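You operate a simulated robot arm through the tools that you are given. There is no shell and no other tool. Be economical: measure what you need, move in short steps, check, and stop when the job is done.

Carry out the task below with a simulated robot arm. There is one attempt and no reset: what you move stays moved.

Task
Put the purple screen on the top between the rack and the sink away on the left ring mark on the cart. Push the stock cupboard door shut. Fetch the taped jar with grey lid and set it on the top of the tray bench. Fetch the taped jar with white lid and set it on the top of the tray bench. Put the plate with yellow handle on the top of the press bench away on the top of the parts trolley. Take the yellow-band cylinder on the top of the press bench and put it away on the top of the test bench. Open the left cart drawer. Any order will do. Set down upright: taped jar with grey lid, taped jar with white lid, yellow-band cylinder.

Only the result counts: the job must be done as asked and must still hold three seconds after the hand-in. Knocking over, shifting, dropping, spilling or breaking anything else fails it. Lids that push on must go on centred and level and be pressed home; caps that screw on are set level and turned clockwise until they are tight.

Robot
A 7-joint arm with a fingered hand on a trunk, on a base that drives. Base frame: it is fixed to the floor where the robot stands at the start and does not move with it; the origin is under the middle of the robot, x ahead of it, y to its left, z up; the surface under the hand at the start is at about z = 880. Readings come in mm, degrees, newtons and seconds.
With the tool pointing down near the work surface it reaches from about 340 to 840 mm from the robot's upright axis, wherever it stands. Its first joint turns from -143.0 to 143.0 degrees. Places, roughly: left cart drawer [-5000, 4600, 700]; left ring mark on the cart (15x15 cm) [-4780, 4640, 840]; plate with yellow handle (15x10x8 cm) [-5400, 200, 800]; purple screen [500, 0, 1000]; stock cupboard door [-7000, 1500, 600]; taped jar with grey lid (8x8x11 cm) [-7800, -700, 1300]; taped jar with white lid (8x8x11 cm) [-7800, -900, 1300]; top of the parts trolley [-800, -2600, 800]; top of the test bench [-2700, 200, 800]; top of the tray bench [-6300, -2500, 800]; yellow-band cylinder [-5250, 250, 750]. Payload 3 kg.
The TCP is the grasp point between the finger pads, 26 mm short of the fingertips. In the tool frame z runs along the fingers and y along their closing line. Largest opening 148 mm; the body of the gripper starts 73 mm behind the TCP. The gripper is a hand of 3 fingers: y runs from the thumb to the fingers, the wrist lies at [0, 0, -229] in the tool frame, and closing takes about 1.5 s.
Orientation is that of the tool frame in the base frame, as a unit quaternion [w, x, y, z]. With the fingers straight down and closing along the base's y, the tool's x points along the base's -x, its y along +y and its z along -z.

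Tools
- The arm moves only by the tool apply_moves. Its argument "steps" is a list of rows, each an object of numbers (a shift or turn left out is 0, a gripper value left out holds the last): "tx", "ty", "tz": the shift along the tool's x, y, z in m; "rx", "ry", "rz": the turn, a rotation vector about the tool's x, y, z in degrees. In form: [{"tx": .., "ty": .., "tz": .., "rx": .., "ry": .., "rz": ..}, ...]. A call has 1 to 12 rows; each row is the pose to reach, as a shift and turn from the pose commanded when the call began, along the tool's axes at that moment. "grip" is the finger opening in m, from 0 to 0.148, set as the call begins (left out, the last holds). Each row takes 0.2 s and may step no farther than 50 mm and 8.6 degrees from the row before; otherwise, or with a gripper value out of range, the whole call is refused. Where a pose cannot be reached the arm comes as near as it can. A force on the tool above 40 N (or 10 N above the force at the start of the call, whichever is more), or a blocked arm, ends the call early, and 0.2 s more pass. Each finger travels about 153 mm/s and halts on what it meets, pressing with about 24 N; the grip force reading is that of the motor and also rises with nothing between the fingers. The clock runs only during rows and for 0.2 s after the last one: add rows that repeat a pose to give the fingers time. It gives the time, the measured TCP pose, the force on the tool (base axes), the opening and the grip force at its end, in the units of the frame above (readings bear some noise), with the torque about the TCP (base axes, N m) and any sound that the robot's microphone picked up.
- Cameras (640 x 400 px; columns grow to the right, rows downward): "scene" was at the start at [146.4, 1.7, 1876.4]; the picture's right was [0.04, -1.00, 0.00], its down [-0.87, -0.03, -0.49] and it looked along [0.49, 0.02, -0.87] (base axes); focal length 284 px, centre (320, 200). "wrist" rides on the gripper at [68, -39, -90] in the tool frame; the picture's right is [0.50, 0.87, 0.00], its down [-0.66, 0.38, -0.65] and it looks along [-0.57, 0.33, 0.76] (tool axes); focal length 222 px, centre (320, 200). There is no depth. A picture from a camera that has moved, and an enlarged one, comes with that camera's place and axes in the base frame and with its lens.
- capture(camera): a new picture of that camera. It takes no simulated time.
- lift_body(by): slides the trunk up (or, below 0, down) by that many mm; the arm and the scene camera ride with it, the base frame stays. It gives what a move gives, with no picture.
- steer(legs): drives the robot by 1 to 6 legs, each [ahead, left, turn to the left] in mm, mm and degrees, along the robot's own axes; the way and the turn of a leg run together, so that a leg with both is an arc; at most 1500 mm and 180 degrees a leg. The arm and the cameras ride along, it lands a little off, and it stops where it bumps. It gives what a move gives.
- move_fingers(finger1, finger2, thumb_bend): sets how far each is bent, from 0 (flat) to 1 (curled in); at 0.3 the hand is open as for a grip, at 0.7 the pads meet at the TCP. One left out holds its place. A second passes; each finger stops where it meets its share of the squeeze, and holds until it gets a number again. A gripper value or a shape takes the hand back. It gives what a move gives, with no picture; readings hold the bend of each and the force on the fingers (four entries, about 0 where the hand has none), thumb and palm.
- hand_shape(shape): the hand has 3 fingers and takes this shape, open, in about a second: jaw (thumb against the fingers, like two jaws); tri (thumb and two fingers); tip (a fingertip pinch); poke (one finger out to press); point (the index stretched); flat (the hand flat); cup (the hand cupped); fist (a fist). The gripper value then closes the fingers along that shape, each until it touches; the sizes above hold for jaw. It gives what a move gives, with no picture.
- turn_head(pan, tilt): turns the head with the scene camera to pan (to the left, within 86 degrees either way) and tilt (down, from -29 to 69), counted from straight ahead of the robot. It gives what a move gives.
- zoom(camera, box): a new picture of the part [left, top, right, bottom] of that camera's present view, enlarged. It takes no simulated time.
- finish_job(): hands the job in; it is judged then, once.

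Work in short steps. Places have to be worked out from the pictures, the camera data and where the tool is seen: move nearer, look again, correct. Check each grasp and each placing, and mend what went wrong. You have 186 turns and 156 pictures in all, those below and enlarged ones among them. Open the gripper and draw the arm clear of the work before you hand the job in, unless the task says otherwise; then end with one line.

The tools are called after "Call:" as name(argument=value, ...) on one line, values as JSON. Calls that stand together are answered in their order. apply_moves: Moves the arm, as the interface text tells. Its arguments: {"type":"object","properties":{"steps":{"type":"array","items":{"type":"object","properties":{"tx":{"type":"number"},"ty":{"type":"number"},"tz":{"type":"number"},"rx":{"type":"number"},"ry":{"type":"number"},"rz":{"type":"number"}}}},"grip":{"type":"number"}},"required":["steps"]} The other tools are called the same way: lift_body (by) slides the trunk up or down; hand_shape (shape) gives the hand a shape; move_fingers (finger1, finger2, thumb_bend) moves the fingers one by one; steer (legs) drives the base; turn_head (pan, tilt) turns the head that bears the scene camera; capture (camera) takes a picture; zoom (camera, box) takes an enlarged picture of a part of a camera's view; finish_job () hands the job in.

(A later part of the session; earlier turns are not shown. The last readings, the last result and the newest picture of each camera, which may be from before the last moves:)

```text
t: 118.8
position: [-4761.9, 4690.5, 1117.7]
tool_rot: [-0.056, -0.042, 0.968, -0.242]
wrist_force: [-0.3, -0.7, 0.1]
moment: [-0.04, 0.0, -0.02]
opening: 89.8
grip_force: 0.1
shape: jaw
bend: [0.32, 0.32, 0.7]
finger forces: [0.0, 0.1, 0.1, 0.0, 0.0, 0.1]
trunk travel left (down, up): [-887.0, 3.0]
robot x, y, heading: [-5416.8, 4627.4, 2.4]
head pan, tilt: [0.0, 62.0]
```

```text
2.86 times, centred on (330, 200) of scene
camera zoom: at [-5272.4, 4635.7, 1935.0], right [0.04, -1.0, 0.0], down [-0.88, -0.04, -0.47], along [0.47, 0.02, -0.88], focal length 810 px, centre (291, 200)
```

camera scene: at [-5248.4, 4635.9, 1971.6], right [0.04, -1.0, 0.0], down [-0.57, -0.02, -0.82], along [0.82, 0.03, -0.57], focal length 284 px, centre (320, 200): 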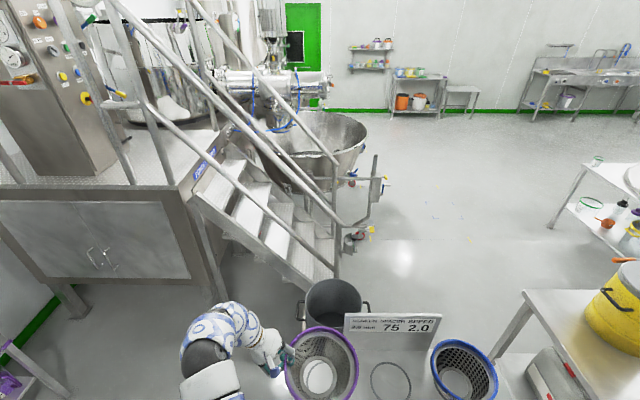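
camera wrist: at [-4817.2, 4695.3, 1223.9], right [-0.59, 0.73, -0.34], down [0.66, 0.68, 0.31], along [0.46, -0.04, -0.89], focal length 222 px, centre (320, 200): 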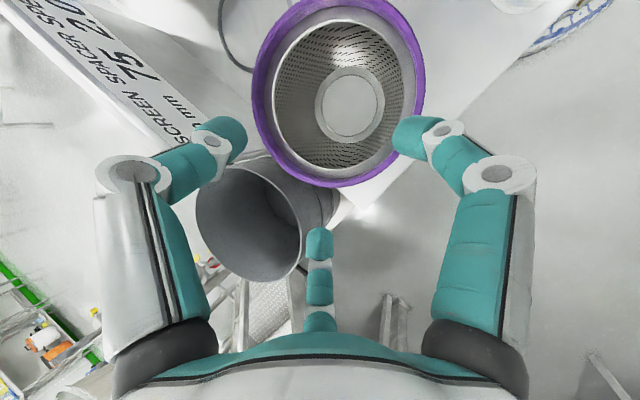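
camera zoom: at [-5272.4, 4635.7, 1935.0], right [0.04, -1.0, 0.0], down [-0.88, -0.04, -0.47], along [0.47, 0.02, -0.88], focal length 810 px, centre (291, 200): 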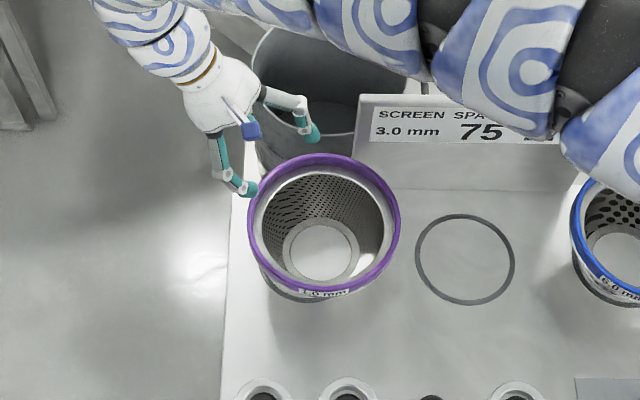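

The basket stands upright but its centre is near (-4775, 4614), about 15 mm short of the ring centre (~(-4779, 4629)). I go back down, regrip and slide it 14 mm in +y.

Call:
apply_moves(steps=[{"ty": 0.04, "tz": 0.021}, {"tx": -0.003, "ty": 0.054, "tz": 0.047}, {"tx": -0.008, "ty": 0.072, "tz": 0.082}, {"tx": -0.013, "ty": 0.089, "tz": 0.114}, {"tx": -0.016, "ty": 0.1, "tz": 0.135}, {"tx": -0.016, "ty": 0.1, "tz": 0.135}])

Call:
apply_moves(steps=[{}, {}, {}, {}, {}, {}], grip=0.0)

Call:
apply_moves(steps=[{"tx": 0.001, "ty": 0.004, "tz": -0.003}, {"tx": 0.002, "ty": 0.008, "tz": -0.005}, {"tx": 0.003, "ty": 0.012, "tz": -0.007}, {"tx": 0.003, "ty": 0.012, "tz": -0.007}])

Call:
capture(camera="wrist")

```text
t: 120.2
position: [-4768.9, 4716.7, 951.5]
tool_rot: [-0.055, -0.042, 0.967, -0.243]
wrist_force: [0.4, 0.0, 0.5]
moment: [0.02, -0.01, 0.01]
opening: 89.8
grip_force: 0.0
shape: jaw
bend: [0.32, 0.32, 0.7]
finger forces: [0.0, 0.1, 0.0, 0.0, 0.0, 0.0]
trunk travel left (down, up): [-887.0, 3.0]
robot x, y, heading: [-5418.9, 4633.1, 2.5]
head pan, tilt: [0.0, 62.0]
```

```text
t: 121.6
position: [-4768.9, 4718.6, 951.3]
tool_rot: [-0.055, -0.042, 0.968, -0.242]
wrist_force: [0.8, -0.6, -0.6]
moment: [0.08, -0.09, -0.02]
opening: 4.6
grip_force: 24.5
shape: jaw
bend: [0.76, 0.76, 0.69]
finger forces: [19.2, 19.8, 0.0, 0.0, 25.0, 0.0]
trunk travel left (down, up): [-887.0, 3.0]
robot x, y, heading: [-5417.6, 4631.3, 2.3]
head pan, tilt: [0.0, 62.0]
```

```text
t: 122.6
position: [-4772.6, 4730.1, 952.4]
tool_rot: [-0.055, -0.042, 0.968, -0.241]
wrist_force: [-0.4, -0.9, -0.1]
moment: [0.07, -0.08, -0.01]
opening: 4.4
grip_force: 24.0
shape: jaw
bend: [0.76, 0.76, 0.69]
finger forces: [20.2, 21.6, 0.0, 0.0, 25.5, 0.0]
trunk travel left (down, up): [-887.0, 3.0]
robot x, y, heading: [-5415.4, 4630.3, 2.3]
head pan, tilt: [0.0, 62.0]
```

```text
118 pictures are left
camera wrist: at [-4828.2, 4735.0, 1059.0], right [-0.59, 0.73, -0.34], down [0.66, 0.68, 0.32], along [0.46, -0.04, -0.89], focal length 222 px, centre (320, 200)
```

wrist: 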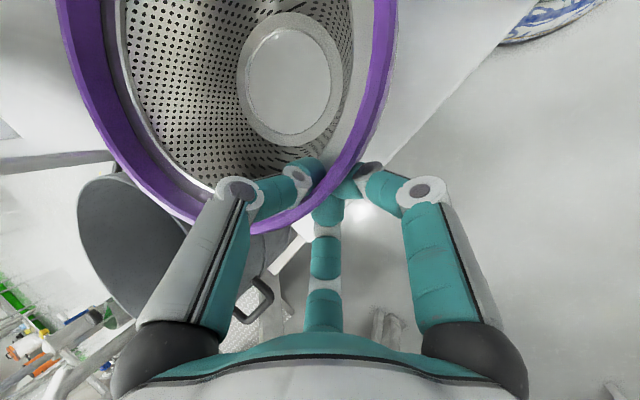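

It slid with the hand to y≈4629. I release and retreat up again.

Call:
apply_moves(steps=[{}, {}, {}, {}, {}], grip=0.09)

Call:
apply_moves(steps=[{"tx": 0.003, "ty": -0.011, "tz": -0.021}, {"tx": 0.008, "ty": -0.028, "tz": -0.053}, {"tx": 0.013, "ty": -0.046, "tz": -0.088}, {"tx": 0.016, "ty": -0.06, "tz": -0.114}, {"tx": 0.016, "ty": -0.065, "tz": -0.14}, {"tx": 0.016, "ty": -0.065, "tz": -0.16}])

Call:
zoom(camera="scene", box=[240, 130, 420, 270])

```text
t: 123.8
position: [-4773.0, 4730.4, 951.9]
tool_rot: [-0.054, -0.043, 0.968, -0.242]
wrist_force: [-0.6, 0.5, 0.0]
moment: [-0.01, 0.01, 0.01]
opening: 89.5
grip_force: 0.0
shape: jaw
bend: [0.32, 0.32, 0.7]
finger forces: [0.0, 0.0, 0.0, 0.1, 0.0, 0.0]
trunk travel left (down, up): [-887.0, 3.0]
robot x, y, heading: [-5418.4, 4628.2, 2.2]
head pan, tilt: [0.0, 62.0]
```

```text
t: 125.2
position: [-4768.6, 4747.3, 1125.3]
tool_rot: [-0.053, -0.043, 0.968, -0.241]
wrist_force: [0.0, 0.0, -0.1]
moment: [0.0, -0.03, -0.03]
opening: 89.7
grip_force: 0.1
shape: jaw
bend: [0.32, 0.32, 0.7]
finger forces: [0.0, 0.0, 0.1, 0.0, 0.0, 0.0]
trunk travel left (down, up): [-887.0, 3.0]
robot x, y, heading: [-5419.9, 4629.9, 2.4]
head pan, tilt: [0.0, 62.0]
```

```text
2.86 times, centred on (330, 200) of scene
camera zoom: at [-5273.1, 4635.0, 1935.1], right [0.04, -1.0, 0.0], down [-0.88, -0.04, -0.47], along [0.47, 0.02, -0.88], focal length 810 px, centre (291, 200)
```

zoom: 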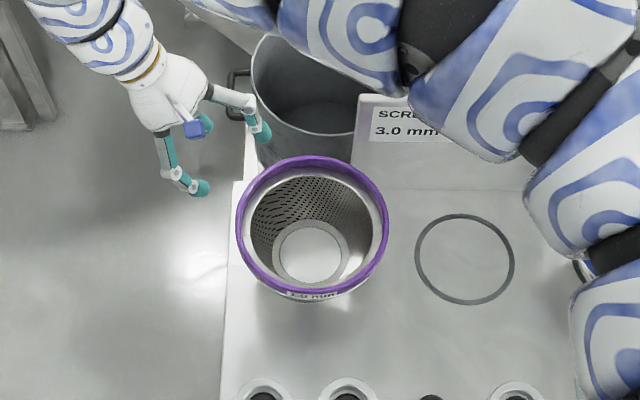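

The screen is centred on the left ring. Next the left drawer: I back away 380 mm and look at the handle.

Call:
steer(legs=[[-380, -15, -2.3]])

Call:
turn_head(pan=0, tilt=55)

Call:
zoom(camera="scene", box=[220, 80, 460, 280])

```text
t: 127.6
position: [-5147.6, 4700.8, 1126.1]
tool_rot: [-0.058, -0.026, 0.968, -0.242]
wrist_force: [-0.3, 0.3, 0.2]
moment: [0.01, 0.0, -0.01]
opening: 89.8
grip_force: 0.1
shape: jaw
bend: [0.32, 0.32, 0.7]
finger forces: [0.1, 0.1, 0.0, 0.1, 0.0, 0.1]
trunk travel left (down, up): [-887.0, 3.0]
robot x, y, heading: [-5804.6, 4607.5, 0.6]
head pan, tilt: [0.0, 62.0]
```

```text
t: 128.2
position: [-5146.8, 4699.6, 1125.7]
tool_rot: [-0.059, -0.027, 0.969, -0.24]
wrist_force: [0.0, 0.0, 0.7]
moment: [-0.01, -0.01, -0.02]
opening: 89.8
grip_force: 0.1
shape: jaw
bend: [0.32, 0.32, 0.7]
finger forces: [0.1, 0.0, 0.0, 0.1, 0.1, 0.0]
trunk travel left (down, up): [-887.0, 3.0]
robot x, y, heading: [-5798.0, 4607.2, 0.5]
head pan, tilt: [0.0, 55.0]
```

```text
2.00 times, centred on (340, 180) of scene
camera zoom: at [-5646.4, 4605.4, 1943.4], right [0.01, -1.0, 0.0], down [-0.82, -0.01, -0.57], along [0.57, 0.0, -0.82], focal length 567 px, centre (280, 240)
```

zoom: 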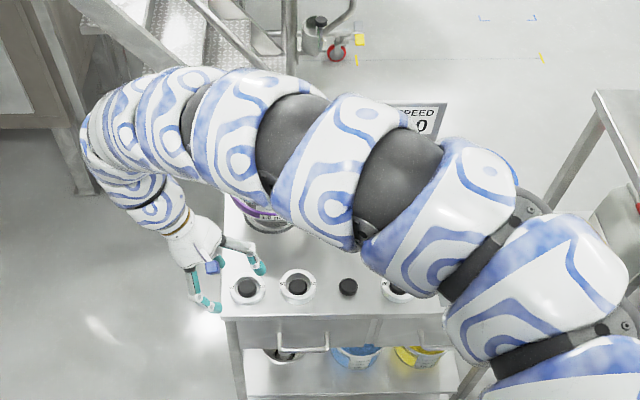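

The handle bar triangulates to about (-5128, 4552, 780). I turn the hand to point forward with the thumb above, drawing it back clear of the cart at the same time.

Call:
apply_moves(steps=[{"tx": 0.007, "ty": -0.004, "tz": 0.013, "rx": 4.27, "ry": -6.52, "rz": -3.39}, {"tx": 0.014, "ty": -0.008, "tz": 0.026, "rx": 8.54, "ry": -13.04, "rz": -6.78}, {"tx": 0.021, "ty": -0.012, "tz": 0.039, "rx": 12.81, "ry": -19.56, "rz": -10.16}, {"tx": 0.028, "ty": -0.016, "tz": 0.052, "rx": 17.08, "ry": -26.08, "rz": -13.55}, {"tx": 0.036, "ty": -0.02, "tz": 0.064, "rx": 21.35, "ry": -32.6, "rz": -16.94}, {"tx": 0.043, "ty": -0.024, "tz": 0.077, "rx": 25.62, "ry": -39.12, "rz": -20.33}, {"tx": 0.05, "ty": -0.028, "tz": 0.09, "rx": 29.89, "ry": -45.64, "rz": -23.72}, {"tx": 0.057, "ty": -0.032, "tz": 0.103, "rx": 34.16, "ry": -52.16, "rz": -27.1}, {"tx": 0.064, "ty": -0.036, "tz": 0.116, "rx": 38.43, "ry": -58.68, "rz": -30.49}, {"tx": 0.072, "ty": -0.04, "tz": 0.129, "rx": 42.7, "ry": -65.2, "rz": -33.88}, {"tx": 0.079, "ty": -0.044, "tz": 0.141, "rx": 46.97, "ry": -71.72, "rz": -37.27}, {"tx": 0.086, "ty": -0.049, "tz": 0.154, "rx": 51.24, "ry": -78.24, "rz": -40.66}])

Call:
capture(camera="scene")

```text
t: 130.8
position: [-5206.5, 4783.0, 1058.1]
tool_rot: [0.471, -0.479, 0.549, -0.497]
wrist_force: [-0.5, 1.1, 0.1]
moment: [-0.04, -0.07, -0.03]
opening: 90.0
grip_force: 0.1
shape: jaw
bend: [0.32, 0.32, 0.7]
finger forces: [0.1, 0.0, 0.0, 0.0, 0.0, 0.0]
out of reach, approached as far as the arm can: row 4, 5, 6, 7, 8, 9, 10, 11, 12
trunk travel left (down, up): [-887.0, 3.0]
robot x, y, heading: [-5796.0, 4601.0, 0.4]
head pan, tilt: [0.0, 55.0]
```

```text
115 pictures are left
camera scene: at [-5646.4, 4607.7, 1943.5], right [0.01, -1.0, 0.0], down [-0.82, -0.01, -0.57], along [0.57, 0.0, -0.82], focal length 284 px, centre (320, 200)
```

scene: 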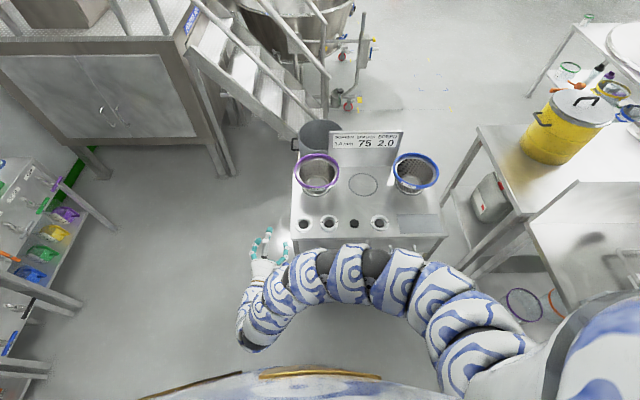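

The hand now points forward. I back off 150 mm, shift right to the handle's y, lower the trunk by 270 mm, and look with the wrist camera.

Call:
steer(legs=[[-150, 0, 0], [0, -230, 0]])

Call:
lift_body(by=-270)

Call:
capture(camera="wrist")

Call:
capture(camera="scene")

```text
t: 133.6
position: [-5353.2, 4541.1, 1058.6]
tool_rot: [0.472, -0.478, 0.55, -0.496]
wrist_force: [0.2, -0.2, -0.1]
moment: [-0.03, 0.01, -0.03]
opening: 90.0
grip_force: 0.0
shape: jaw
bend: [0.32, 0.32, 0.7]
finger forces: [0.0, 0.1, 0.1, 0.0, 0.0, 0.1]
trunk travel left (down, up): [-887.0, 3.0]
robot x, y, heading: [-5947.4, 4369.2, 0.5]
head pan, tilt: [0.0, 55.0]
```

```text
t: 136.3
position: [-5352.8, 4542.0, 788.9]
tool_rot: [0.471, -0.479, 0.549, -0.497]
wrist_force: [-0.3, 0.0, -0.1]
moment: [-0.02, -0.03, 0.01]
opening: 89.9
grip_force: 0.1
shape: jaw
bend: [0.32, 0.32, 0.7]
finger forces: [0.1, 0.0, 0.0, 0.0, 0.0, 0.0]
trunk travel left (down, up): [-617.0, 273.0]
robot x, y, heading: [-5946.6, 4368.6, 0.3]
head pan, tilt: [0.0, 55.0]
```

```text
114 pictures are left
camera wrist: at [-5447.4, 4481.1, 830.6], right [-0.1, -0.46, -0.88], down [-0.61, 0.73, -0.31], along [0.79, 0.51, -0.35], focal length 222 px, centre (320, 200)
```

wrist: 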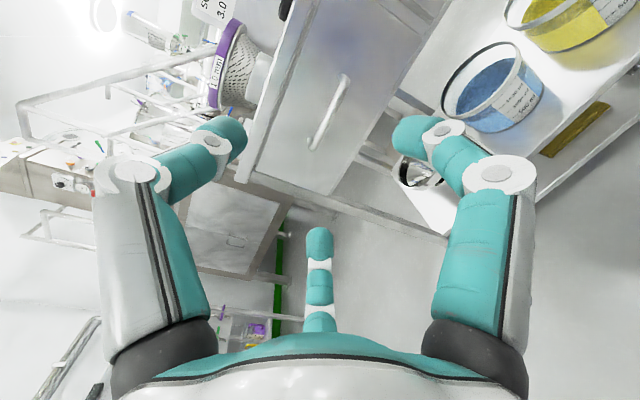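

```text
113 pictures are left
camera scene: at [-5793.3, 4366.2, 1673.5], right [0.01, -1.0, 0.0], down [-0.82, -0.01, -0.57], along [0.57, 0.0, -0.82], focal length 284 px, centre (320, 200)
```

scene: 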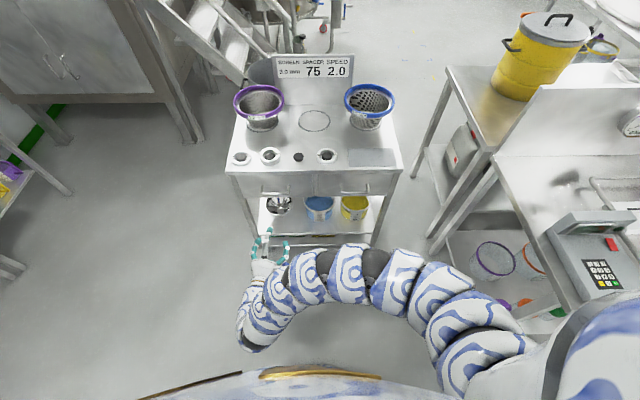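

Both cameras place the handle bar at (-5101, 4547, 739). I lower the trunk 50 mm and drive ahead most of the way.

Call:
lift_body(by=-50)

Call:
steer(legs=[[190, 5, 0]])

Call:
capture(camera="wrist")

```text
t: 137.2
position: [-5352.5, 4541.6, 739.2]
tool_rot: [0.471, -0.478, 0.549, -0.497]
wrist_force: [0.1, 0.5, 0.1]
moment: [-0.03, 0.0, 0.01]
opening: 90.0
grip_force: 0.0
shape: jaw
bend: [0.32, 0.32, 0.7]
finger forces: [0.0, 0.0, 0.0, 0.1, 0.0, 0.0]
trunk travel left (down, up): [-567.0, 323.0]
robot x, y, heading: [-5947.7, 4365.6, 0.4]
head pan, tilt: [0.0, 55.0]
```

```text
t: 138.8
position: [-5163.0, 4542.2, 737.9]
tool_rot: [0.468, -0.477, 0.552, -0.499]
wrist_force: [1.0, 0.6, 0.1]
moment: [0.04, 0.04, 0.0]
opening: 90.0
grip_force: 0.0
shape: jaw
bend: [0.32, 0.32, 0.7]
finger forces: [0.1, 0.0, 0.1, 0.1, 0.0, 0.0]
trunk travel left (down, up): [-567.0, 323.0]
robot x, y, heading: [-5761.6, 4372.8, -0.1]
head pan, tilt: [0.0, 55.0]
```

```text
112 pictures are left
camera wrist: at [-5258.5, 4481.4, 780.4], right [-0.1, -0.45, -0.88], down [-0.6, 0.74, -0.31], along [0.79, 0.5, -0.35], focal length 222 px, centre (320, 200)
```

wrist: 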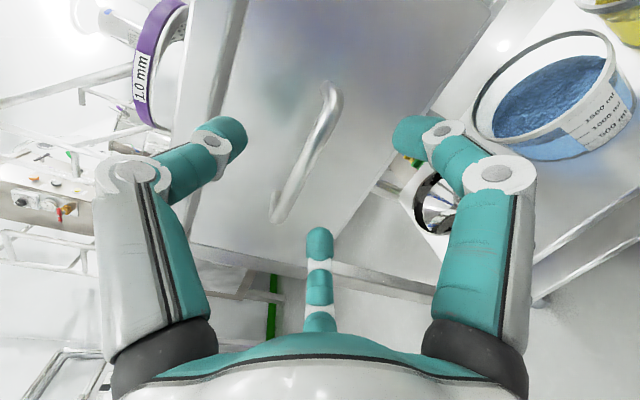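

The bar lies between thumb and fingers. I drive the last 53 mm, then close.

Call:
steer(legs=[[53, 3, 0]])

Call:
move_fingers(finger1=0.8, finger2=0.8, thumb_bend=0.8)

Call:
capture(camera="wrist")

```text
t: 139.7
position: [-5109.9, 4543.3, 737.9]
tool_rot: [0.469, -0.475, 0.553, -0.499]
wrist_force: [0.2, 0.0, 0.0]
moment: [-0.01, 0.02, 0.05]
opening: 89.7
grip_force: 0.0
shape: jaw
bend: [0.32, 0.32, 0.7]
finger forces: [0.0, 0.0, 0.0, 0.1, 0.0, 0.0]
trunk travel left (down, up): [-567.0, 323.0]
robot x, y, heading: [-5707.7, 4372.5, -0.2]
head pan, tilt: [0.0, 55.0]
```

```text
t: 140.7
position: [-5111.0, 4545.1, 737.9]
tool_rot: [0.47, -0.475, 0.553, -0.499]
wrist_force: [4.0, 0.1, 12.9]
moment: [-0.05, -0.06, -0.03]
opening: 0.0
grip_force: 12.6
shape: fingers
bend: [0.72, 0.72, 0.76]
finger forces: [0.0, 0.4, 0.1, 0.1, 23.5, 0.0]
trunk travel left (down, up): [-567.0, 323.0]
robot x, y, heading: [-5702.8, 4372.3, -0.4]
head pan, tilt: [0.0, 55.0]
```

```text
111 pictures are left
camera wrist: at [-5205.4, 4484.0, 781.0], right [-0.1, -0.45, -0.89], down [-0.6, 0.74, -0.31], along [0.79, 0.5, -0.35], focal length 222 px, centre (320, 200)
```

wrist: 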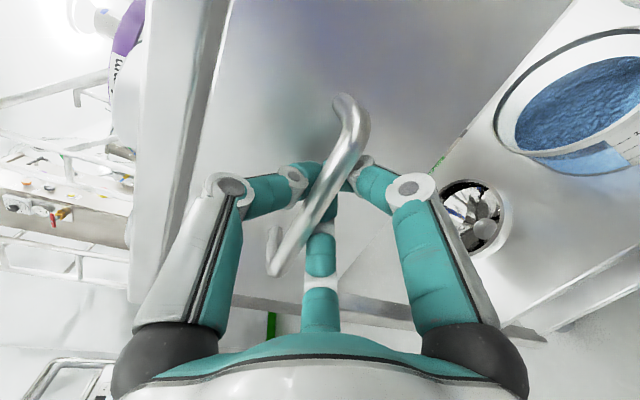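

The fingers hook around the bar. I pull by driving back.

Call:
steer(legs=[[-120, 0, 0]])

Call:
capture(camera="scene")

```text
t: 142.0
position: [-5230.4, 4544.9, 739.1]
tool_rot: [0.469, -0.475, 0.552, -0.5]
wrist_force: [-0.3, 0.0, 0.4]
moment: [-0.01, 0.01, 0.03]
opening: 0.0
grip_force: 0.1
shape: fingers
bend: [0.74, 0.73, 0.76]
finger forces: [0.0, 0.0, 0.0, 0.1, 0.0, 0.0]
trunk travel left (down, up): [-567.0, 323.0]
robot x, y, heading: [-5822.6, 4372.6, -0.0]
head pan, tilt: [0.0, 55.0]
```

```text
110 pictures are left
camera scene: at [-5673.6, 4373.5, 1623.5], right [0.0, -1.0, 0.0], down [-0.82, 0.0, -0.57], along [0.57, 0.0, -0.82], focal length 284 px, centre (320, 200)
```

scene: 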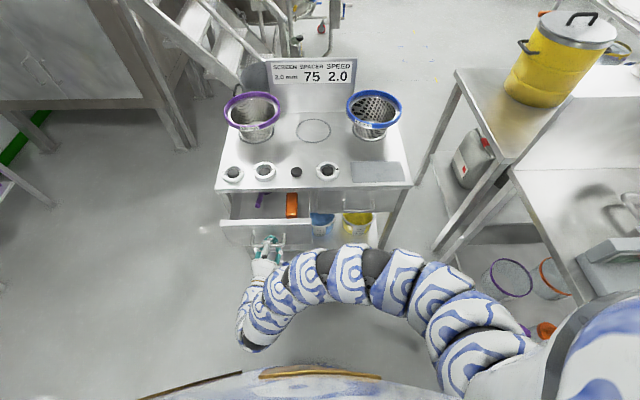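

The drawer is coming out (about 110 mm). I keep pulling.

Call:
steer(legs=[[-180, 0, 0]])

Call:
capture(camera="scene")

```text
t: 143.4
position: [-5377.7, 4543.7, 740.0]
tool_rot: [0.471, -0.474, 0.551, -0.5]
wrist_force: [8.6, 2.6, -0.5]
moment: [-0.03, 0.01, -0.01]
opening: 3.1
grip_force: 19.3
shape: fingers
bend: [0.73, 0.73, 0.72]
finger forces: [12.3, 12.3, 0.0, 0.1, 14.6, 0.0]
trunk travel left (down, up): [-567.0, 323.0]
robot x, y, heading: [-5976.4, 4375.8, 0.0]
head pan, tilt: [0.0, 55.0]
stopped in leg 1: the force on the tool passed its limit at 48 N (the readings are from after the stop); the commanded pose is now the measured one
```

```text
109 pictures are left
camera scene: at [-5823.9, 4373.5, 1623.5], right [0.0, -1.0, 0.0], down [-0.82, 0.0, -0.57], along [0.57, 0.0, -0.82], focal length 284 px, centre (320, 200)
```

scene: 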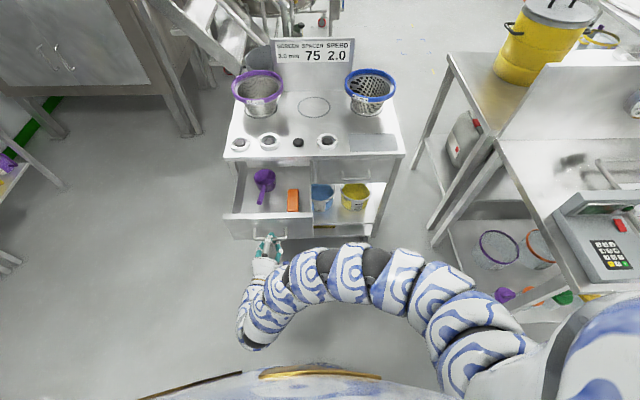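

The drawer is out to its stop. I open the fingers and back clear.

Call:
apply_moves(steps=[{}, {}, {}, {}, {}, {}], grip=0.1)

Call:
capture(camera="wrist")

Call:
steer(legs=[[-250, 0, 0]])

Call:
zoom(camera="scene", box=[200, 30, 440, 260])

```text
t: 144.8
position: [-5379.3, 4544.2, 739.1]
tool_rot: [0.471, -0.474, 0.551, -0.501]
wrist_force: [-0.7, 0.3, 1.0]
moment: [0.0, 0.03, 0.04]
opening: 99.8
grip_force: 0.0
shape: jaw
bend: [0.29, 0.29, 0.72]
finger forces: [0.0, 0.1, 0.0, 0.0, 0.0, 0.0]
trunk travel left (down, up): [-567.0, 323.0]
robot x, y, heading: [-5979.6, 4370.6, -0.0]
head pan, tilt: [0.0, 55.0]
```

```text
108 pictures are left
camera wrist: at [-5474.3, 4484.7, 781.4], right [-0.1, -0.45, -0.89], down [-0.6, 0.74, -0.31], along [0.8, 0.5, -0.35], focal length 222 px, centre (320, 200)
```

wrist: 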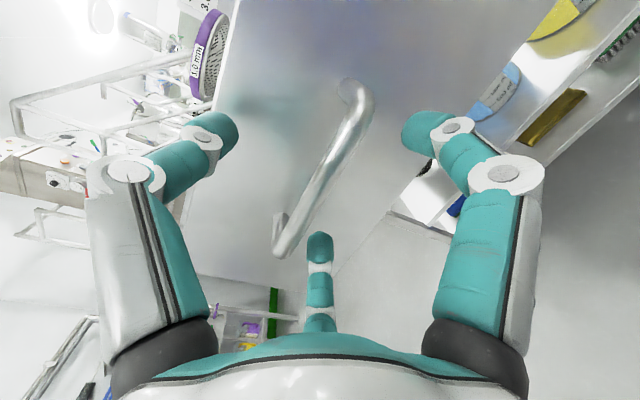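

```text
t: 146.6
position: [-5631.5, 4540.7, 739.6]
tool_rot: [0.468, -0.472, 0.554, -0.502]
wrist_force: [-0.2, -0.3, 0.2]
moment: [-0.01, 0.0, -0.02]
opening: 99.4
grip_force: 0.1
shape: jaw
bend: [0.29, 0.29, 0.72]
finger forces: [0.1, 0.0, 0.1, 0.1, 0.0, 0.0]
trunk travel left (down, up): [-567.0, 323.0]
robot x, y, heading: [-6228.3, 4373.6, -0.4]
head pan, tilt: [0.0, 55.0]
```

```text
1.74 times, centred on (320, 145) of scene
camera zoom: at [-6077.8, 4373.4, 1623.5], right [-0.01, -1.0, 0.0], down [-0.82, 0.01, -0.57], along [0.57, 0.0, -0.82], focal length 493 px, centre (320, 296)
```

zoom: 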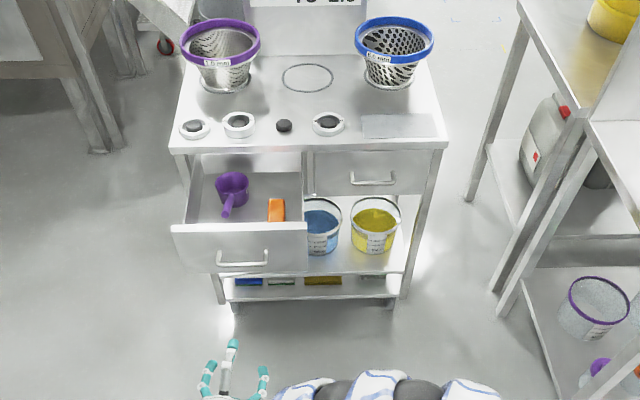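

The drawer is open and the screen sits on its ring. Next the cupboard door: it is hinged at its north end (~(-7520, 1625)) with its free edge near (-6705, 1290), top z≈690. I make a fist, turn southwest and drive to its outer side.

Call:
hand_shape(shape="fist")

Call:
steer(legs=[[0, 0, -135], [880, 800, 0], [880, 800, 0]])

Call:
turn_head(pan=0, tilt=45)

Call:
capture(camera="scene")

```text
t: 147.5
position: [-5631.8, 4541.7, 739.0]
tool_rot: [0.469, -0.472, 0.553, -0.502]
wrist_force: [-0.5, -0.5, 0.5]
moment: [0.03, -0.01, -0.01]
opening: 0.0
grip_force: 0.1
shape: fist
bend: [1.0, 1.0, 0.58]
finger forces: [0.0, 0.1, 0.0, 0.0, 0.1, 0.0]
trunk travel left (down, up): [-567.0, 323.0]
robot x, y, heading: [-6231.9, 4375.8, -0.1]
head pan, tilt: [0.0, 55.0]
```

```text
t: 164.7
position: [-6681.6, 1486.1, 738.9]
tool_rot: [-0.293, 0.34, 0.643, -0.62]
wrist_force: [0.1, 0.3, 0.5]
moment: [0.04, -0.02, -0.02]
opening: 0.0
grip_force: 0.0
shape: fist
bend: [1.0, 1.0, 0.58]
finger forces: [0.0, 0.0, 0.1, 0.0, 0.0, 0.1]
trunk travel left (down, up): [-567.0, 323.0]
robot x, y, heading: [-6358.2, 2016.7, -136.9]
head pan, tilt: [0.0, 55.0]
```

```text
t: 165.4
position: [-6680.6, 1486.7, 739.7]
tool_rot: [-0.293, 0.34, 0.643, -0.621]
wrist_force: [0.4, -0.7, 0.1]
moment: [0.01, 0.02, 0.0]
opening: 0.0
grip_force: 0.1
shape: fist
bend: [1.0, 1.0, 0.58]
finger forces: [0.0, 0.0, 0.0, 0.1, 0.0, 0.0]
trunk travel left (down, up): [-567.0, 323.0]
robot x, y, heading: [-6360.9, 2020.4, -137.0]
head pan, tilt: [0.0, 45.0]
```

```text
106 pictures are left
camera scene: at [-6477.7, 1907.1, 1636.9], right [-0.68, 0.73, 0.0], down [0.52, 0.48, -0.71], along [-0.52, -0.48, -0.71], focal length 284 px, centre (320, 200)
```

scene: 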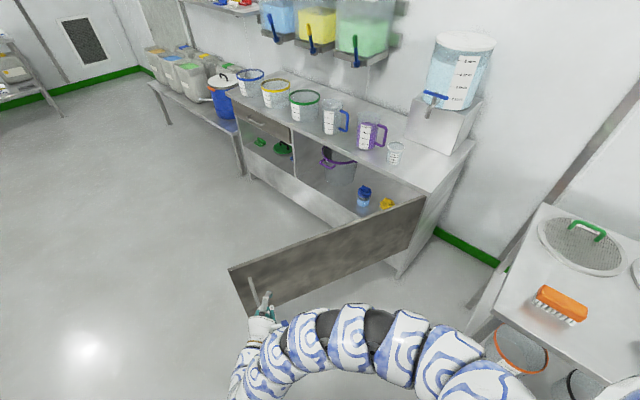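

The door's free edge is at (-6666, 1272) and the hinge at (-7521, 1617); we see its outer face. I lower the fist to door height and move to face its middle, clear of the handle.

Call:
steer(legs=[[150, -160, 0]])

Call:
lift_body(by=-170)

Call:
capture(camera="scene")

```text
t: 167.1
position: [-6898.6, 1497.0, 738.6]
tool_rot: [-0.292, 0.339, 0.644, -0.62]
wrist_force: [0.5, 0.1, -0.3]
moment: [-0.02, 0.03, 0.0]
opening: 0.0
grip_force: 0.1
shape: fist
bend: [1.0, 1.0, 0.58]
finger forces: [0.0, 0.0, 0.1, 0.1, 0.0, 0.0]
trunk travel left (down, up): [-567.0, 323.0]
robot x, y, heading: [-6578.1, 2031.0, -136.9]
head pan, tilt: [0.0, 45.0]
```

```text
t: 169.0
position: [-6899.7, 1497.6, 569.4]
tool_rot: [-0.293, 0.338, 0.644, -0.621]
wrist_force: [0.3, 0.8, -0.2]
moment: [0.04, -0.01, 0.02]
opening: 0.1
grip_force: 0.1
shape: fist
bend: [1.0, 1.0, 0.58]
finger forces: [0.0, 0.1, 0.0, 0.0, 0.0, 0.0]
trunk travel left (down, up): [-397.0, 493.0]
robot x, y, heading: [-6578.0, 2034.0, -136.6]
head pan, tilt: [0.0, 45.0]
```

```text
105 pictures are left
camera scene: at [-6695.8, 1919.4, 1466.9], right [-0.68, 0.73, 0.0], down [0.52, 0.48, -0.71], along [-0.52, -0.48, -0.71], focal length 284 px, centre (320, 200)
```

scene: 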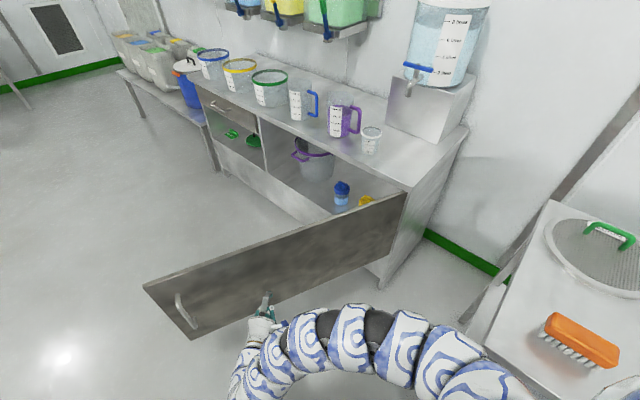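

The elbow bulges to the right and would meet the door before the fist does. I back up 260 mm and straighten the arm forward by the same amount.

Call:
steer(legs=[[-260, 0, 0]])

Call:
apply_moves(steps=[{"tz": 0.045}, {"tz": 0.09}, {"tz": 0.135}, {"tz": 0.18}, {"tz": 0.225}, {"tz": 0.26}, {"tz": 0.26}])

Call:
capture(camera="scene")

```text
t: 170.8
position: [-6713.4, 1672.9, 569.3]
tool_rot: [-0.293, 0.339, 0.644, -0.621]
wrist_force: [0.3, 0.1, 0.3]
moment: [-0.04, 0.0, -0.01]
opening: 0.0
grip_force: 0.1
shape: fist
bend: [1.0, 1.0, 0.58]
finger forces: [0.0, 0.0, 0.0, 0.1, 0.1, 0.0]
trunk travel left (down, up): [-397.0, 493.0]
robot x, y, heading: [-6389.9, 2206.3, -137.0]
head pan, tilt: [0.0, 45.0]
```

```text
t: 172.4
position: [-6920.7, 1518.0, 552.9]
tool_rot: [-0.293, 0.339, 0.644, -0.62]
wrist_force: [-1.1, 0.2, 1.1]
moment: [-0.04, 0.0, 0.01]
opening: 0.1
grip_force: 0.1
shape: fist
bend: [1.0, 1.0, 0.58]
finger forces: [0.1, 0.0, 0.0, 0.1, 0.1, 0.0]
trunk travel left (down, up): [-397.0, 493.0]
robot x, y, heading: [-6388.3, 2207.2, -137.1]
head pan, tilt: [0.0, 45.0]
```

```text
104 pictures are left
camera scene: at [-6508.6, 2094.9, 1466.9], right [-0.68, 0.73, 0.0], down [0.52, 0.48, -0.71], along [-0.52, -0.48, -0.71], focal length 284 px, centre (320, 200)
```

scene: 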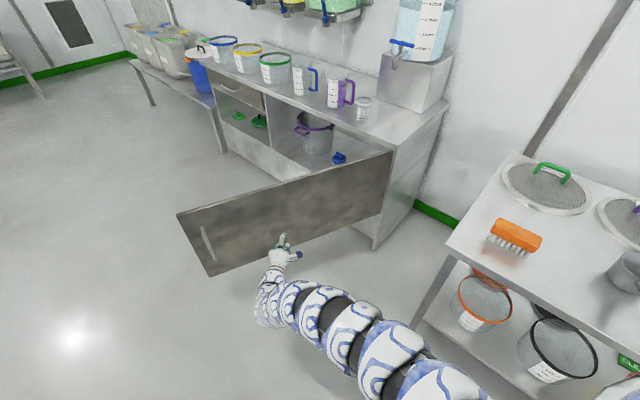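

The arm is now straight with the elbow well behind. I push the door: first southward, then southwest.

Call:
steer(legs=[[252, 270, 0], [300, -70, 0]])

Call:
capture(camera="scene")

```text
t: 176.5
position: [-7177.8, 997.6, 552.9]
tool_rot: [-0.295, 0.34, 0.642, -0.62]
wrist_force: [0.2, 0.2, 0.8]
moment: [0.01, 0.0, -0.02]
opening: 0.2
grip_force: 0.0
shape: fist
bend: [1.0, 1.0, 0.58]
finger forces: [0.0, 0.0, 0.0, 0.1, 0.0, 0.0]
trunk travel left (down, up): [-397.0, 493.0]
robot x, y, heading: [-6647.6, 1684.8, -137.1]
head pan, tilt: [0.0, 45.0]
```

```text
103 pictures are left
camera scene: at [-6763.3, 1572.9, 1466.9], right [-0.68, 0.73, 0.0], down [0.52, 0.48, -0.71], along [-0.52, -0.48, -0.71], focal length 284 px, centre (320, 200)
```

scene: 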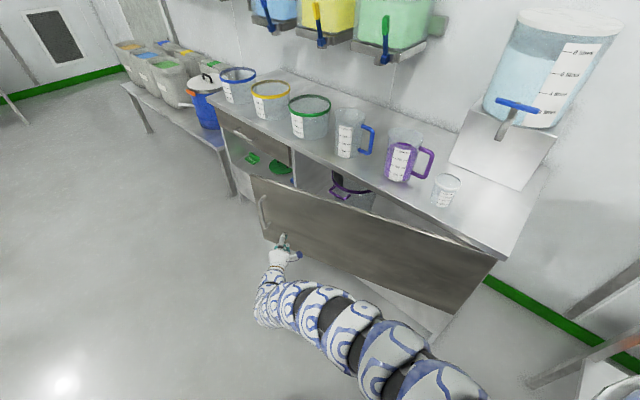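

The door is about two-thirds shut. I keep pushing, now mostly westward.

Call:
steer(legs=[[270, -185, 0]])

Call:
capture(camera="scene")

```text
t: 178.3
position: [-7429.6, 951.9, 551.0]
tool_rot: [-0.287, 0.335, 0.646, -0.623]
wrist_force: [7.5, 2.7, 0.3]
moment: [0.0, -0.01, -0.03]
opening: 0.0
grip_force: 0.0
shape: fist
bend: [1.0, 1.0, 0.77]
finger forces: [0.1, 0.0, 0.0, 0.0, 7.9, 0.0]
trunk travel left (down, up): [-397.0, 493.0]
robot x, y, heading: [-6909.6, 1645.2, -137.2]
head pan, tilt: [0.0, 45.0]
stopped in leg 1: the force on the tool passed its limit at 66 N (the readings are from after the stop); the commanded pose is now the measured one
```

```text
102 pictures are left
camera scene: at [-7027.9, 1534.5, 1466.9], right [-0.68, 0.73, 0.0], down [0.52, 0.48, -0.71], along [-0.52, -0.48, -0.71], focal length 284 px, centre (320, 200)
```

scene: 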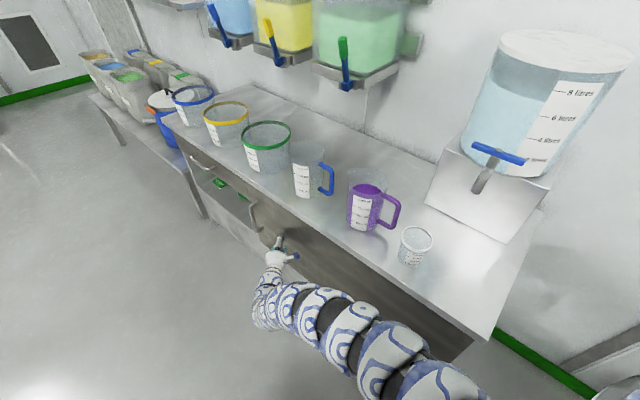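

The push ended at 66 N, so the door seems home. I back off and inspect it.

Call:
steer(legs=[[-350, 150, 0]])

Call:
zoom(camera="scene", box=[120, 60, 480, 290])

```text
t: 180.8
position: [-7066.6, 1084.7, 551.7]
tool_rot: [-0.287, 0.335, 0.646, -0.623]
wrist_force: [0.4, 0.0, -0.2]
moment: [0.01, -0.02, -0.03]
opening: 0.1
grip_force: 0.1
shape: fist
bend: [1.0, 1.0, 0.58]
finger forces: [0.1, 0.1, 0.0, 0.1, 0.0, 0.1]
trunk travel left (down, up): [-397.0, 493.0]
robot x, y, heading: [-6545.3, 1778.1, -137.1]
head pan, tilt: [0.0, 45.0]
```

```text
1.74 times, centred on (300, 175) of scene
camera zoom: at [-6664.9, 1665.8, 1466.9], right [-0.68, 0.73, 0.0], down [0.52, 0.48, -0.71], along [-0.52, -0.48, -0.71], focal length 493 px, centre (355, 244)
```

zoom: 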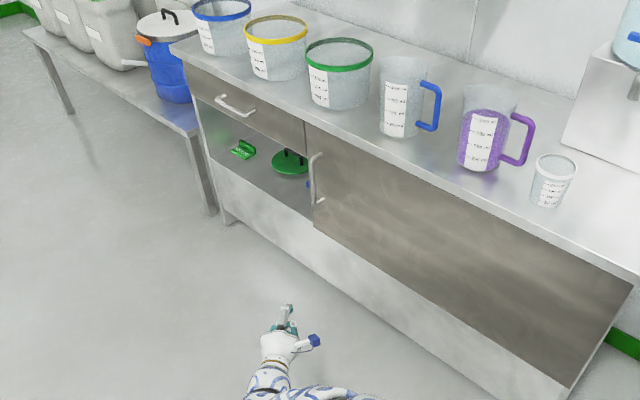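

The door is flush shut. Now the jars: I raise the trunk, drive south to about (-6400, -650), turn west and look at the wall shelf.

Call:
lift_body(by=480)

Call:
steer(legs=[[760, 935, 0], [760, 935, 0], [0, 0, -43]])

Call:
turn_head(pan=0, tilt=15)

Call:
capture(camera="scene")

```text
refused: 480 is not a number from -400 to 400
```

```text
t: 194.6
position: [-7236.8, -804.0, 551.2]
tool_rot: [-0.491, 0.545, 0.484, -0.477]
wrist_force: [-0.6, 0.6, 0.5]
moment: [0.0, 0.0, 0.03]
opening: 0.0
grip_force: 0.0
shape: fist
bend: [1.0, 1.0, 0.58]
finger forces: [0.0, 0.1, 0.0, 0.0, 0.0, 0.0]
trunk travel left (down, up): [-397.0, 493.0]
robot x, y, heading: [-6387.2, -640.6, -179.1]
head pan, tilt: [0.0, 45.0]
```

```text
t: 195.5
position: [-7237.5, -805.1, 552.2]
tool_rot: [-0.492, 0.545, 0.483, -0.477]
wrist_force: [0.7, 0.2, 0.4]
moment: [0.01, 0.0, -0.02]
opening: 0.0
grip_force: 0.0
shape: fist
bend: [1.0, 1.0, 0.58]
finger forces: [0.0, 0.0, 0.0, 0.1, 0.0, 0.0]
trunk travel left (down, up): [-397.0, 493.0]
robot x, y, heading: [-6390.1, -639.9, -179.4]
head pan, tilt: [0.0, 15.0]
```

```text
100 pictures are left
camera scene: at [-6561.2, -643.9, 1513.6], right [-0.01, 1.0, 0.0], down [0.26, 0.0, -0.97], along [-0.97, -0.01, -0.26], focal length 284 px, centre (320, 200)
```

scene: 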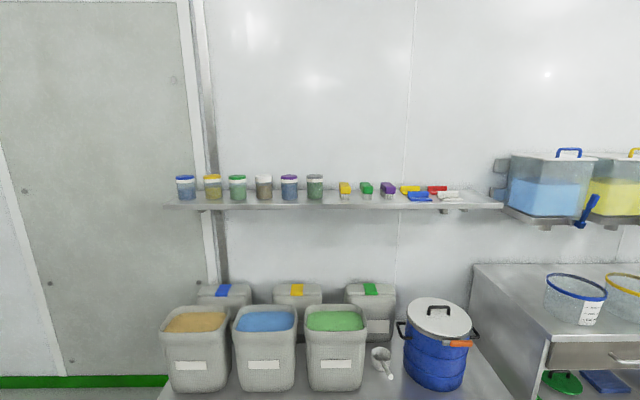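

The jars stand on the wall shelf. I zoom in on them and raise the trunk.

Call:
lift_body(by=400)

Call:
capture(camera="scene")

Call:
zoom(camera="scene", box=[150, 160, 350, 300])

```text
t: 199.4
position: [-7237.4, -805.8, 951.0]
tool_rot: [-0.491, 0.545, 0.483, -0.478]
wrist_force: [0.4, -0.3, 0.3]
moment: [0.0, 0.02, 0.01]
opening: 0.0
grip_force: 0.0
shape: fist
bend: [1.0, 1.0, 0.58]
finger forces: [0.0, 0.1, 0.1, 0.0, 0.1, 0.0]
trunk travel left (down, up): [-797.0, 93.0]
robot x, y, heading: [-6389.8, -640.1, -179.4]
head pan, tilt: [0.0, 15.0]
```

```text
99 pictures are left
camera scene: at [-6561.3, -643.9, 1913.7], right [-0.01, 1.0, 0.0], down [0.26, 0.0, -0.97], along [-0.97, -0.01, -0.26], focal length 284 px, centre (320, 200)
```

scene: 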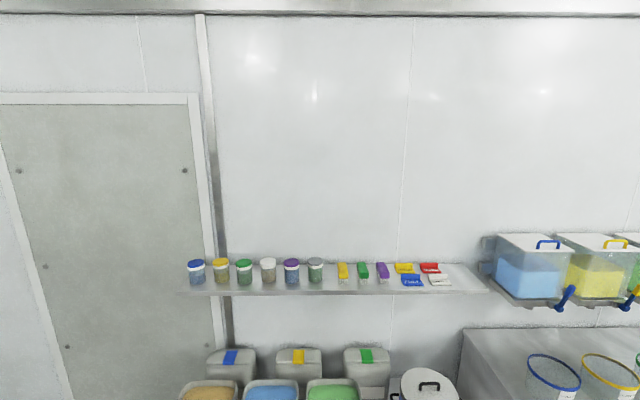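

```text
2.86 times, centred on (250, 230) of scene
camera zoom: at [-6561.3, -643.9, 1913.7], right [-0.01, 1.0, 0.0], down [0.26, 0.0, -0.97], along [-0.97, -0.01, -0.26], focal length 810 px, centre (520, 114)
```

zoom: 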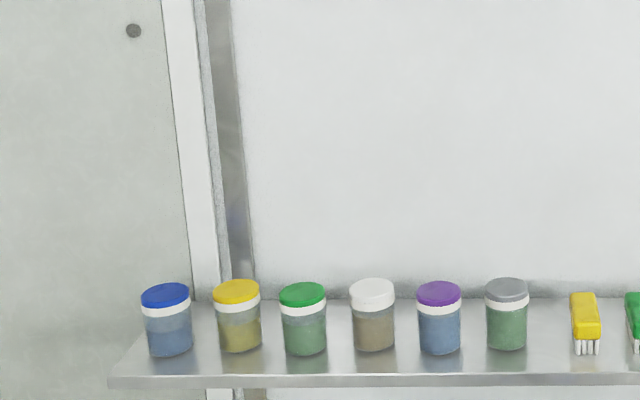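

The grey-lid jar is the rightmost of six and the white-lid one is two places left of it, with narrow gaps. I look at how the "tip" and "tri" shapes arrange the fingers.

Call:
hand_shape(shape="tip")

Call:
capture(camera="wrist")

Call:
hand_shape(shape="tri")

Call:
capture(camera="wrist")

Call:
hand_shape(shape="jaw")

Call:
capture(camera="wrist")

```text
t: 200.3
position: [-7236.5, -806.3, 950.7]
tool_rot: [-0.492, 0.545, 0.483, -0.477]
wrist_force: [-0.1, 0.7, 0.1]
moment: [0.02, 0.02, 0.0]
opening: 147.9
grip_force: 0.1
shape: tip
bend: [0.3, 0.3, 0.3]
finger forces: [0.0, 0.0, 0.0, 0.1, 0.1, 0.0]
trunk travel left (down, up): [-797.0, 93.0]
robot x, y, heading: [-6386.8, -641.7, -179.2]
head pan, tilt: [0.0, 15.0]
```

```text
97 pictures are left
camera wrist: at [-7145.1, -743.9, 993.6], right [0.09, 0.46, -0.89], down [0.62, -0.72, -0.31], along [-0.78, -0.52, -0.35], focal length 222 px, centre (320, 200)
```

wrist: 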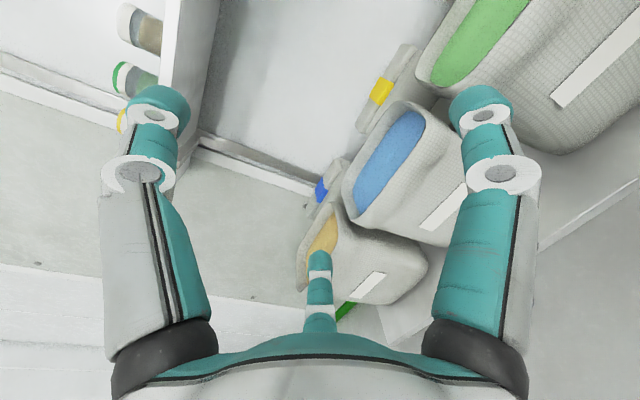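

```text
t: 201.2
position: [-7237.9, -807.0, 950.3]
tool_rot: [-0.491, 0.544, 0.484, -0.477]
wrist_force: [0.4, -0.1, -0.2]
moment: [0.02, 0.0, 0.0]
opening: 147.9
grip_force: 0.1
shape: tri
bend: [0.3, 0.3, 0.3]
finger forces: [0.0, 0.0, 0.1, 0.1, 0.1, 0.0]
trunk travel left (down, up): [-797.0, 93.0]
robot x, y, heading: [-6385.6, -639.6, -179.2]
head pan, tilt: [0.0, 15.0]
```

```text
96 pictures are left
camera wrist: at [-7145.1, -743.9, 993.6], right [0.09, 0.46, -0.89], down [0.62, -0.72, -0.31], along [-0.78, -0.52, -0.35], focal length 222 px, centre (320, 200)
```

wrist: 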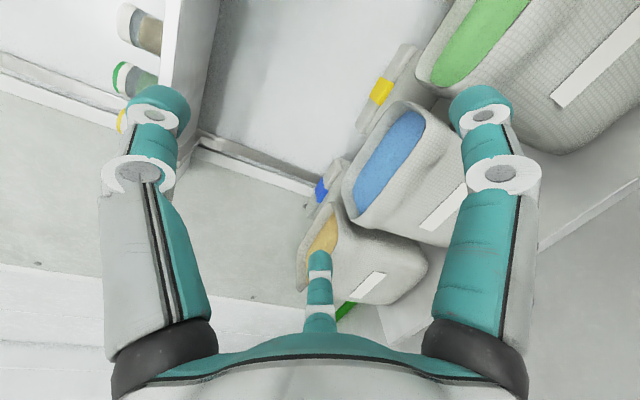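

```text
t: 202.1
position: [-7237.2, -806.6, 951.0]
tool_rot: [-0.491, 0.545, 0.483, -0.478]
wrist_force: [-0.8, 0.4, 0.1]
moment: [-0.01, -0.01, -0.02]
opening: 148.1
grip_force: 0.1
shape: jaw
bend: [0.3, 0.3, 0.3]
finger forces: [0.0, 0.0, 0.0, 0.1, 0.0, 0.1]
trunk travel left (down, up): [-797.0, 93.0]
robot x, y, heading: [-6388.9, -641.5, -179.2]
head pan, tilt: [0.0, 15.0]
```

```text
95 pictures are left
camera wrist: at [-7145.1, -743.9, 993.6], right [0.09, 0.46, -0.89], down [0.62, -0.72, -0.31], along [-0.78, -0.52, -0.35], focal length 222 px, centre (320, 200)
```

wrist: 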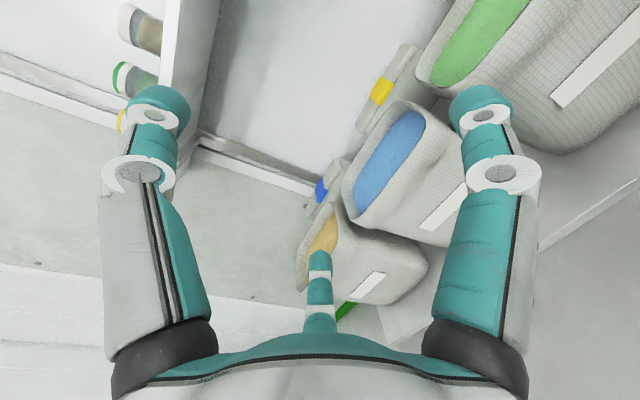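

All shapes share the same three-jaw layout: thumb above, two fingers at the lower sides when the hand points forward. That suits a jar with the thumb on the lid. From two views the shelf is z≈1200, grey-lid jar at (-7750, -680) with top ≈1308, white-lid jar at (-7750, -895). I raise trunk and hand first.

Call:
lift_body(by=90)

Call:
apply_moves(steps=[{"tx": 0, "ty": -0.037, "tz": -0.019, "rx": 0.6, "ry": -0.7, "rz": -0.5}, {"tx": -0.001, "ty": -0.073, "tz": -0.038, "rx": 1.2, "ry": -1.4, "rz": -1}, {"tx": -0.0015, "ty": -0.11, "tz": -0.056, "rx": 1.7, "ry": -2.1, "rz": -1.4}, {"tx": -0.002, "ty": -0.146, "tz": -0.075, "rx": 2.3, "ry": -2.9, "rz": -1.9}, {"tx": -0.0025, "ty": -0.183, "tz": -0.094, "rx": 2.9, "ry": -3.6, "rz": -2.4}, {"tx": -0.003, "ty": -0.2187, "tz": -0.113, "rx": 3.4, "ry": -4.3, "rz": -2.8}, {"tx": -0.003, "ty": -0.2187, "tz": -0.113, "rx": 3.4, "ry": -4.3, "rz": -2.8}])

```text
t: 203.3
position: [-7238.3, -806.0, 1041.4]
tool_rot: [-0.491, 0.545, 0.483, -0.478]
wrist_force: [0.6, 0.2, -0.2]
moment: [-0.01, -0.01, 0.02]
opening: 148.2
grip_force: 0.0
shape: jaw
bend: [0.3, 0.3, 0.3]
finger forces: [0.0, 0.1, 0.0, 0.0, 0.0, 0.0]
trunk travel left (down, up): [-887.0, 3.0]
robot x, y, heading: [-6387.2, -642.3, -179.2]
head pan, tilt: [0.0, 15.0]
```

```text
t: 204.9
position: [-7187.2, -860.5, 1214.4]
tool_rot: [0.501, -0.5, -0.5, 0.499]
wrist_force: [-0.5, 0.2, 0.3]
moment: [-0.04, 0.0, 0.01]
opening: 147.9
grip_force: 0.1
shape: jaw
bend: [0.3, 0.3, 0.3]
finger forces: [0.1, 0.1, 0.1, 0.0, 0.0, 0.1]
out of reach, approached as far as the arm can: row 4, 5, 6, 7
trunk travel left (down, up): [-887.0, 3.0]
robot x, y, heading: [-6388.1, -639.3, -179.3]
head pan, tilt: [0.0, 15.0]
```

The arm stops at z≈1214 at this reach. I pull the hand in further to gain height.

Call:
apply_moves(steps=[{"tz": -0.04}, {"tz": -0.08}, {"tz": -0.12}, {"tz": -0.12}], grip=0.11)

Call:
turn_head(pan=0, tilt=40)

Call:
capture(camera="scene")

```text
t: 205.9
position: [-7091.9, -900.2, 1177.8]
tool_rot: [0.501, -0.5, -0.5, 0.5]
wrist_force: [-0.4, 0.5, 0.6]
moment: [0.03, 0.0, 0.0]
opening: 110.3
grip_force: 0.1
shape: jaw
bend: [0.26, 0.26, 0.56]
finger forces: [0.0, 0.0, 0.0, 0.1, 0.0, 0.1]
out of reach, approached as far as the arm can: row 1, 2, 3, 4
trunk travel left (down, up): [-887.0, 3.0]
robot x, y, heading: [-6385.9, -639.0, -179.3]
head pan, tilt: [0.0, 15.0]
```

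```text
t: 206.8
position: [-7092.1, -898.9, 1178.5]
tool_rot: [0.502, -0.5, -0.499, 0.5]
wrist_force: [-0.6, 0.1, 0.8]
moment: [0.03, 0.02, -0.03]
opening: 110.4
grip_force: 0.1
shape: jaw
bend: [0.26, 0.26, 0.56]
finger forces: [0.1, 0.1, 0.0, 0.0, 0.0, 0.0]
trunk travel left (down, up): [-887.0, 3.0]
robot x, y, heading: [-6386.4, -641.6, -179.4]
head pan, tilt: [0.0, 40.0]
```

```text
94 pictures are left
camera scene: at [-6552.8, -643.8, 1964.2], right [-0.01, 1.0, 0.0], down [0.64, 0.01, -0.77], along [-0.77, -0.01, -0.64], focal length 284 px, centre (320, 200)
```

scene: 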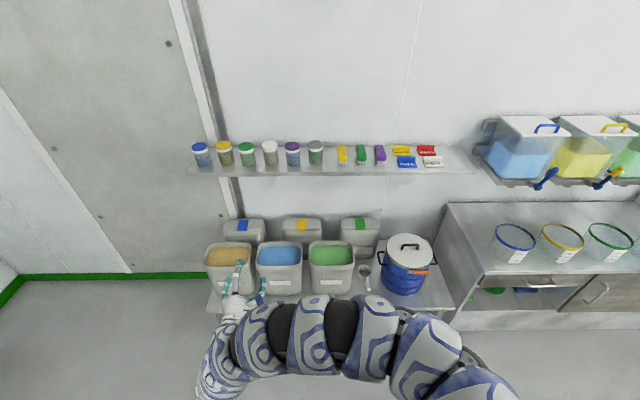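

Retracting made it worse; I try instead with the arm nearly straight.

Call:
apply_moves(steps=[{"tz": 0.045}, {"tz": 0.09}, {"tz": 0.135}, {"tz": 0.18}, {"tz": 0.22}, {"tz": 0.26}, {"tz": 0.26}, {"tz": 0.26}])

```text
t: 208.6
position: [-7343.8, -896.6, 1189.4]
tool_rot: [0.501, -0.5, -0.5, 0.499]
wrist_force: [1.0, -0.2, -0.1]
moment: [-0.02, 0.0, 0.01]
opening: 110.3
grip_force: 0.0
shape: jaw
bend: [0.27, 0.27, 0.56]
finger forces: [0.0, 0.0, 0.0, 0.0, 0.0, 0.0]
out of reach, approached as far as the arm can: row 6, 7, 8
trunk travel left (down, up): [-887.0, 3.0]
robot x, y, heading: [-6386.4, -643.0, -179.1]
head pan, tilt: [0.0, 40.0]
```

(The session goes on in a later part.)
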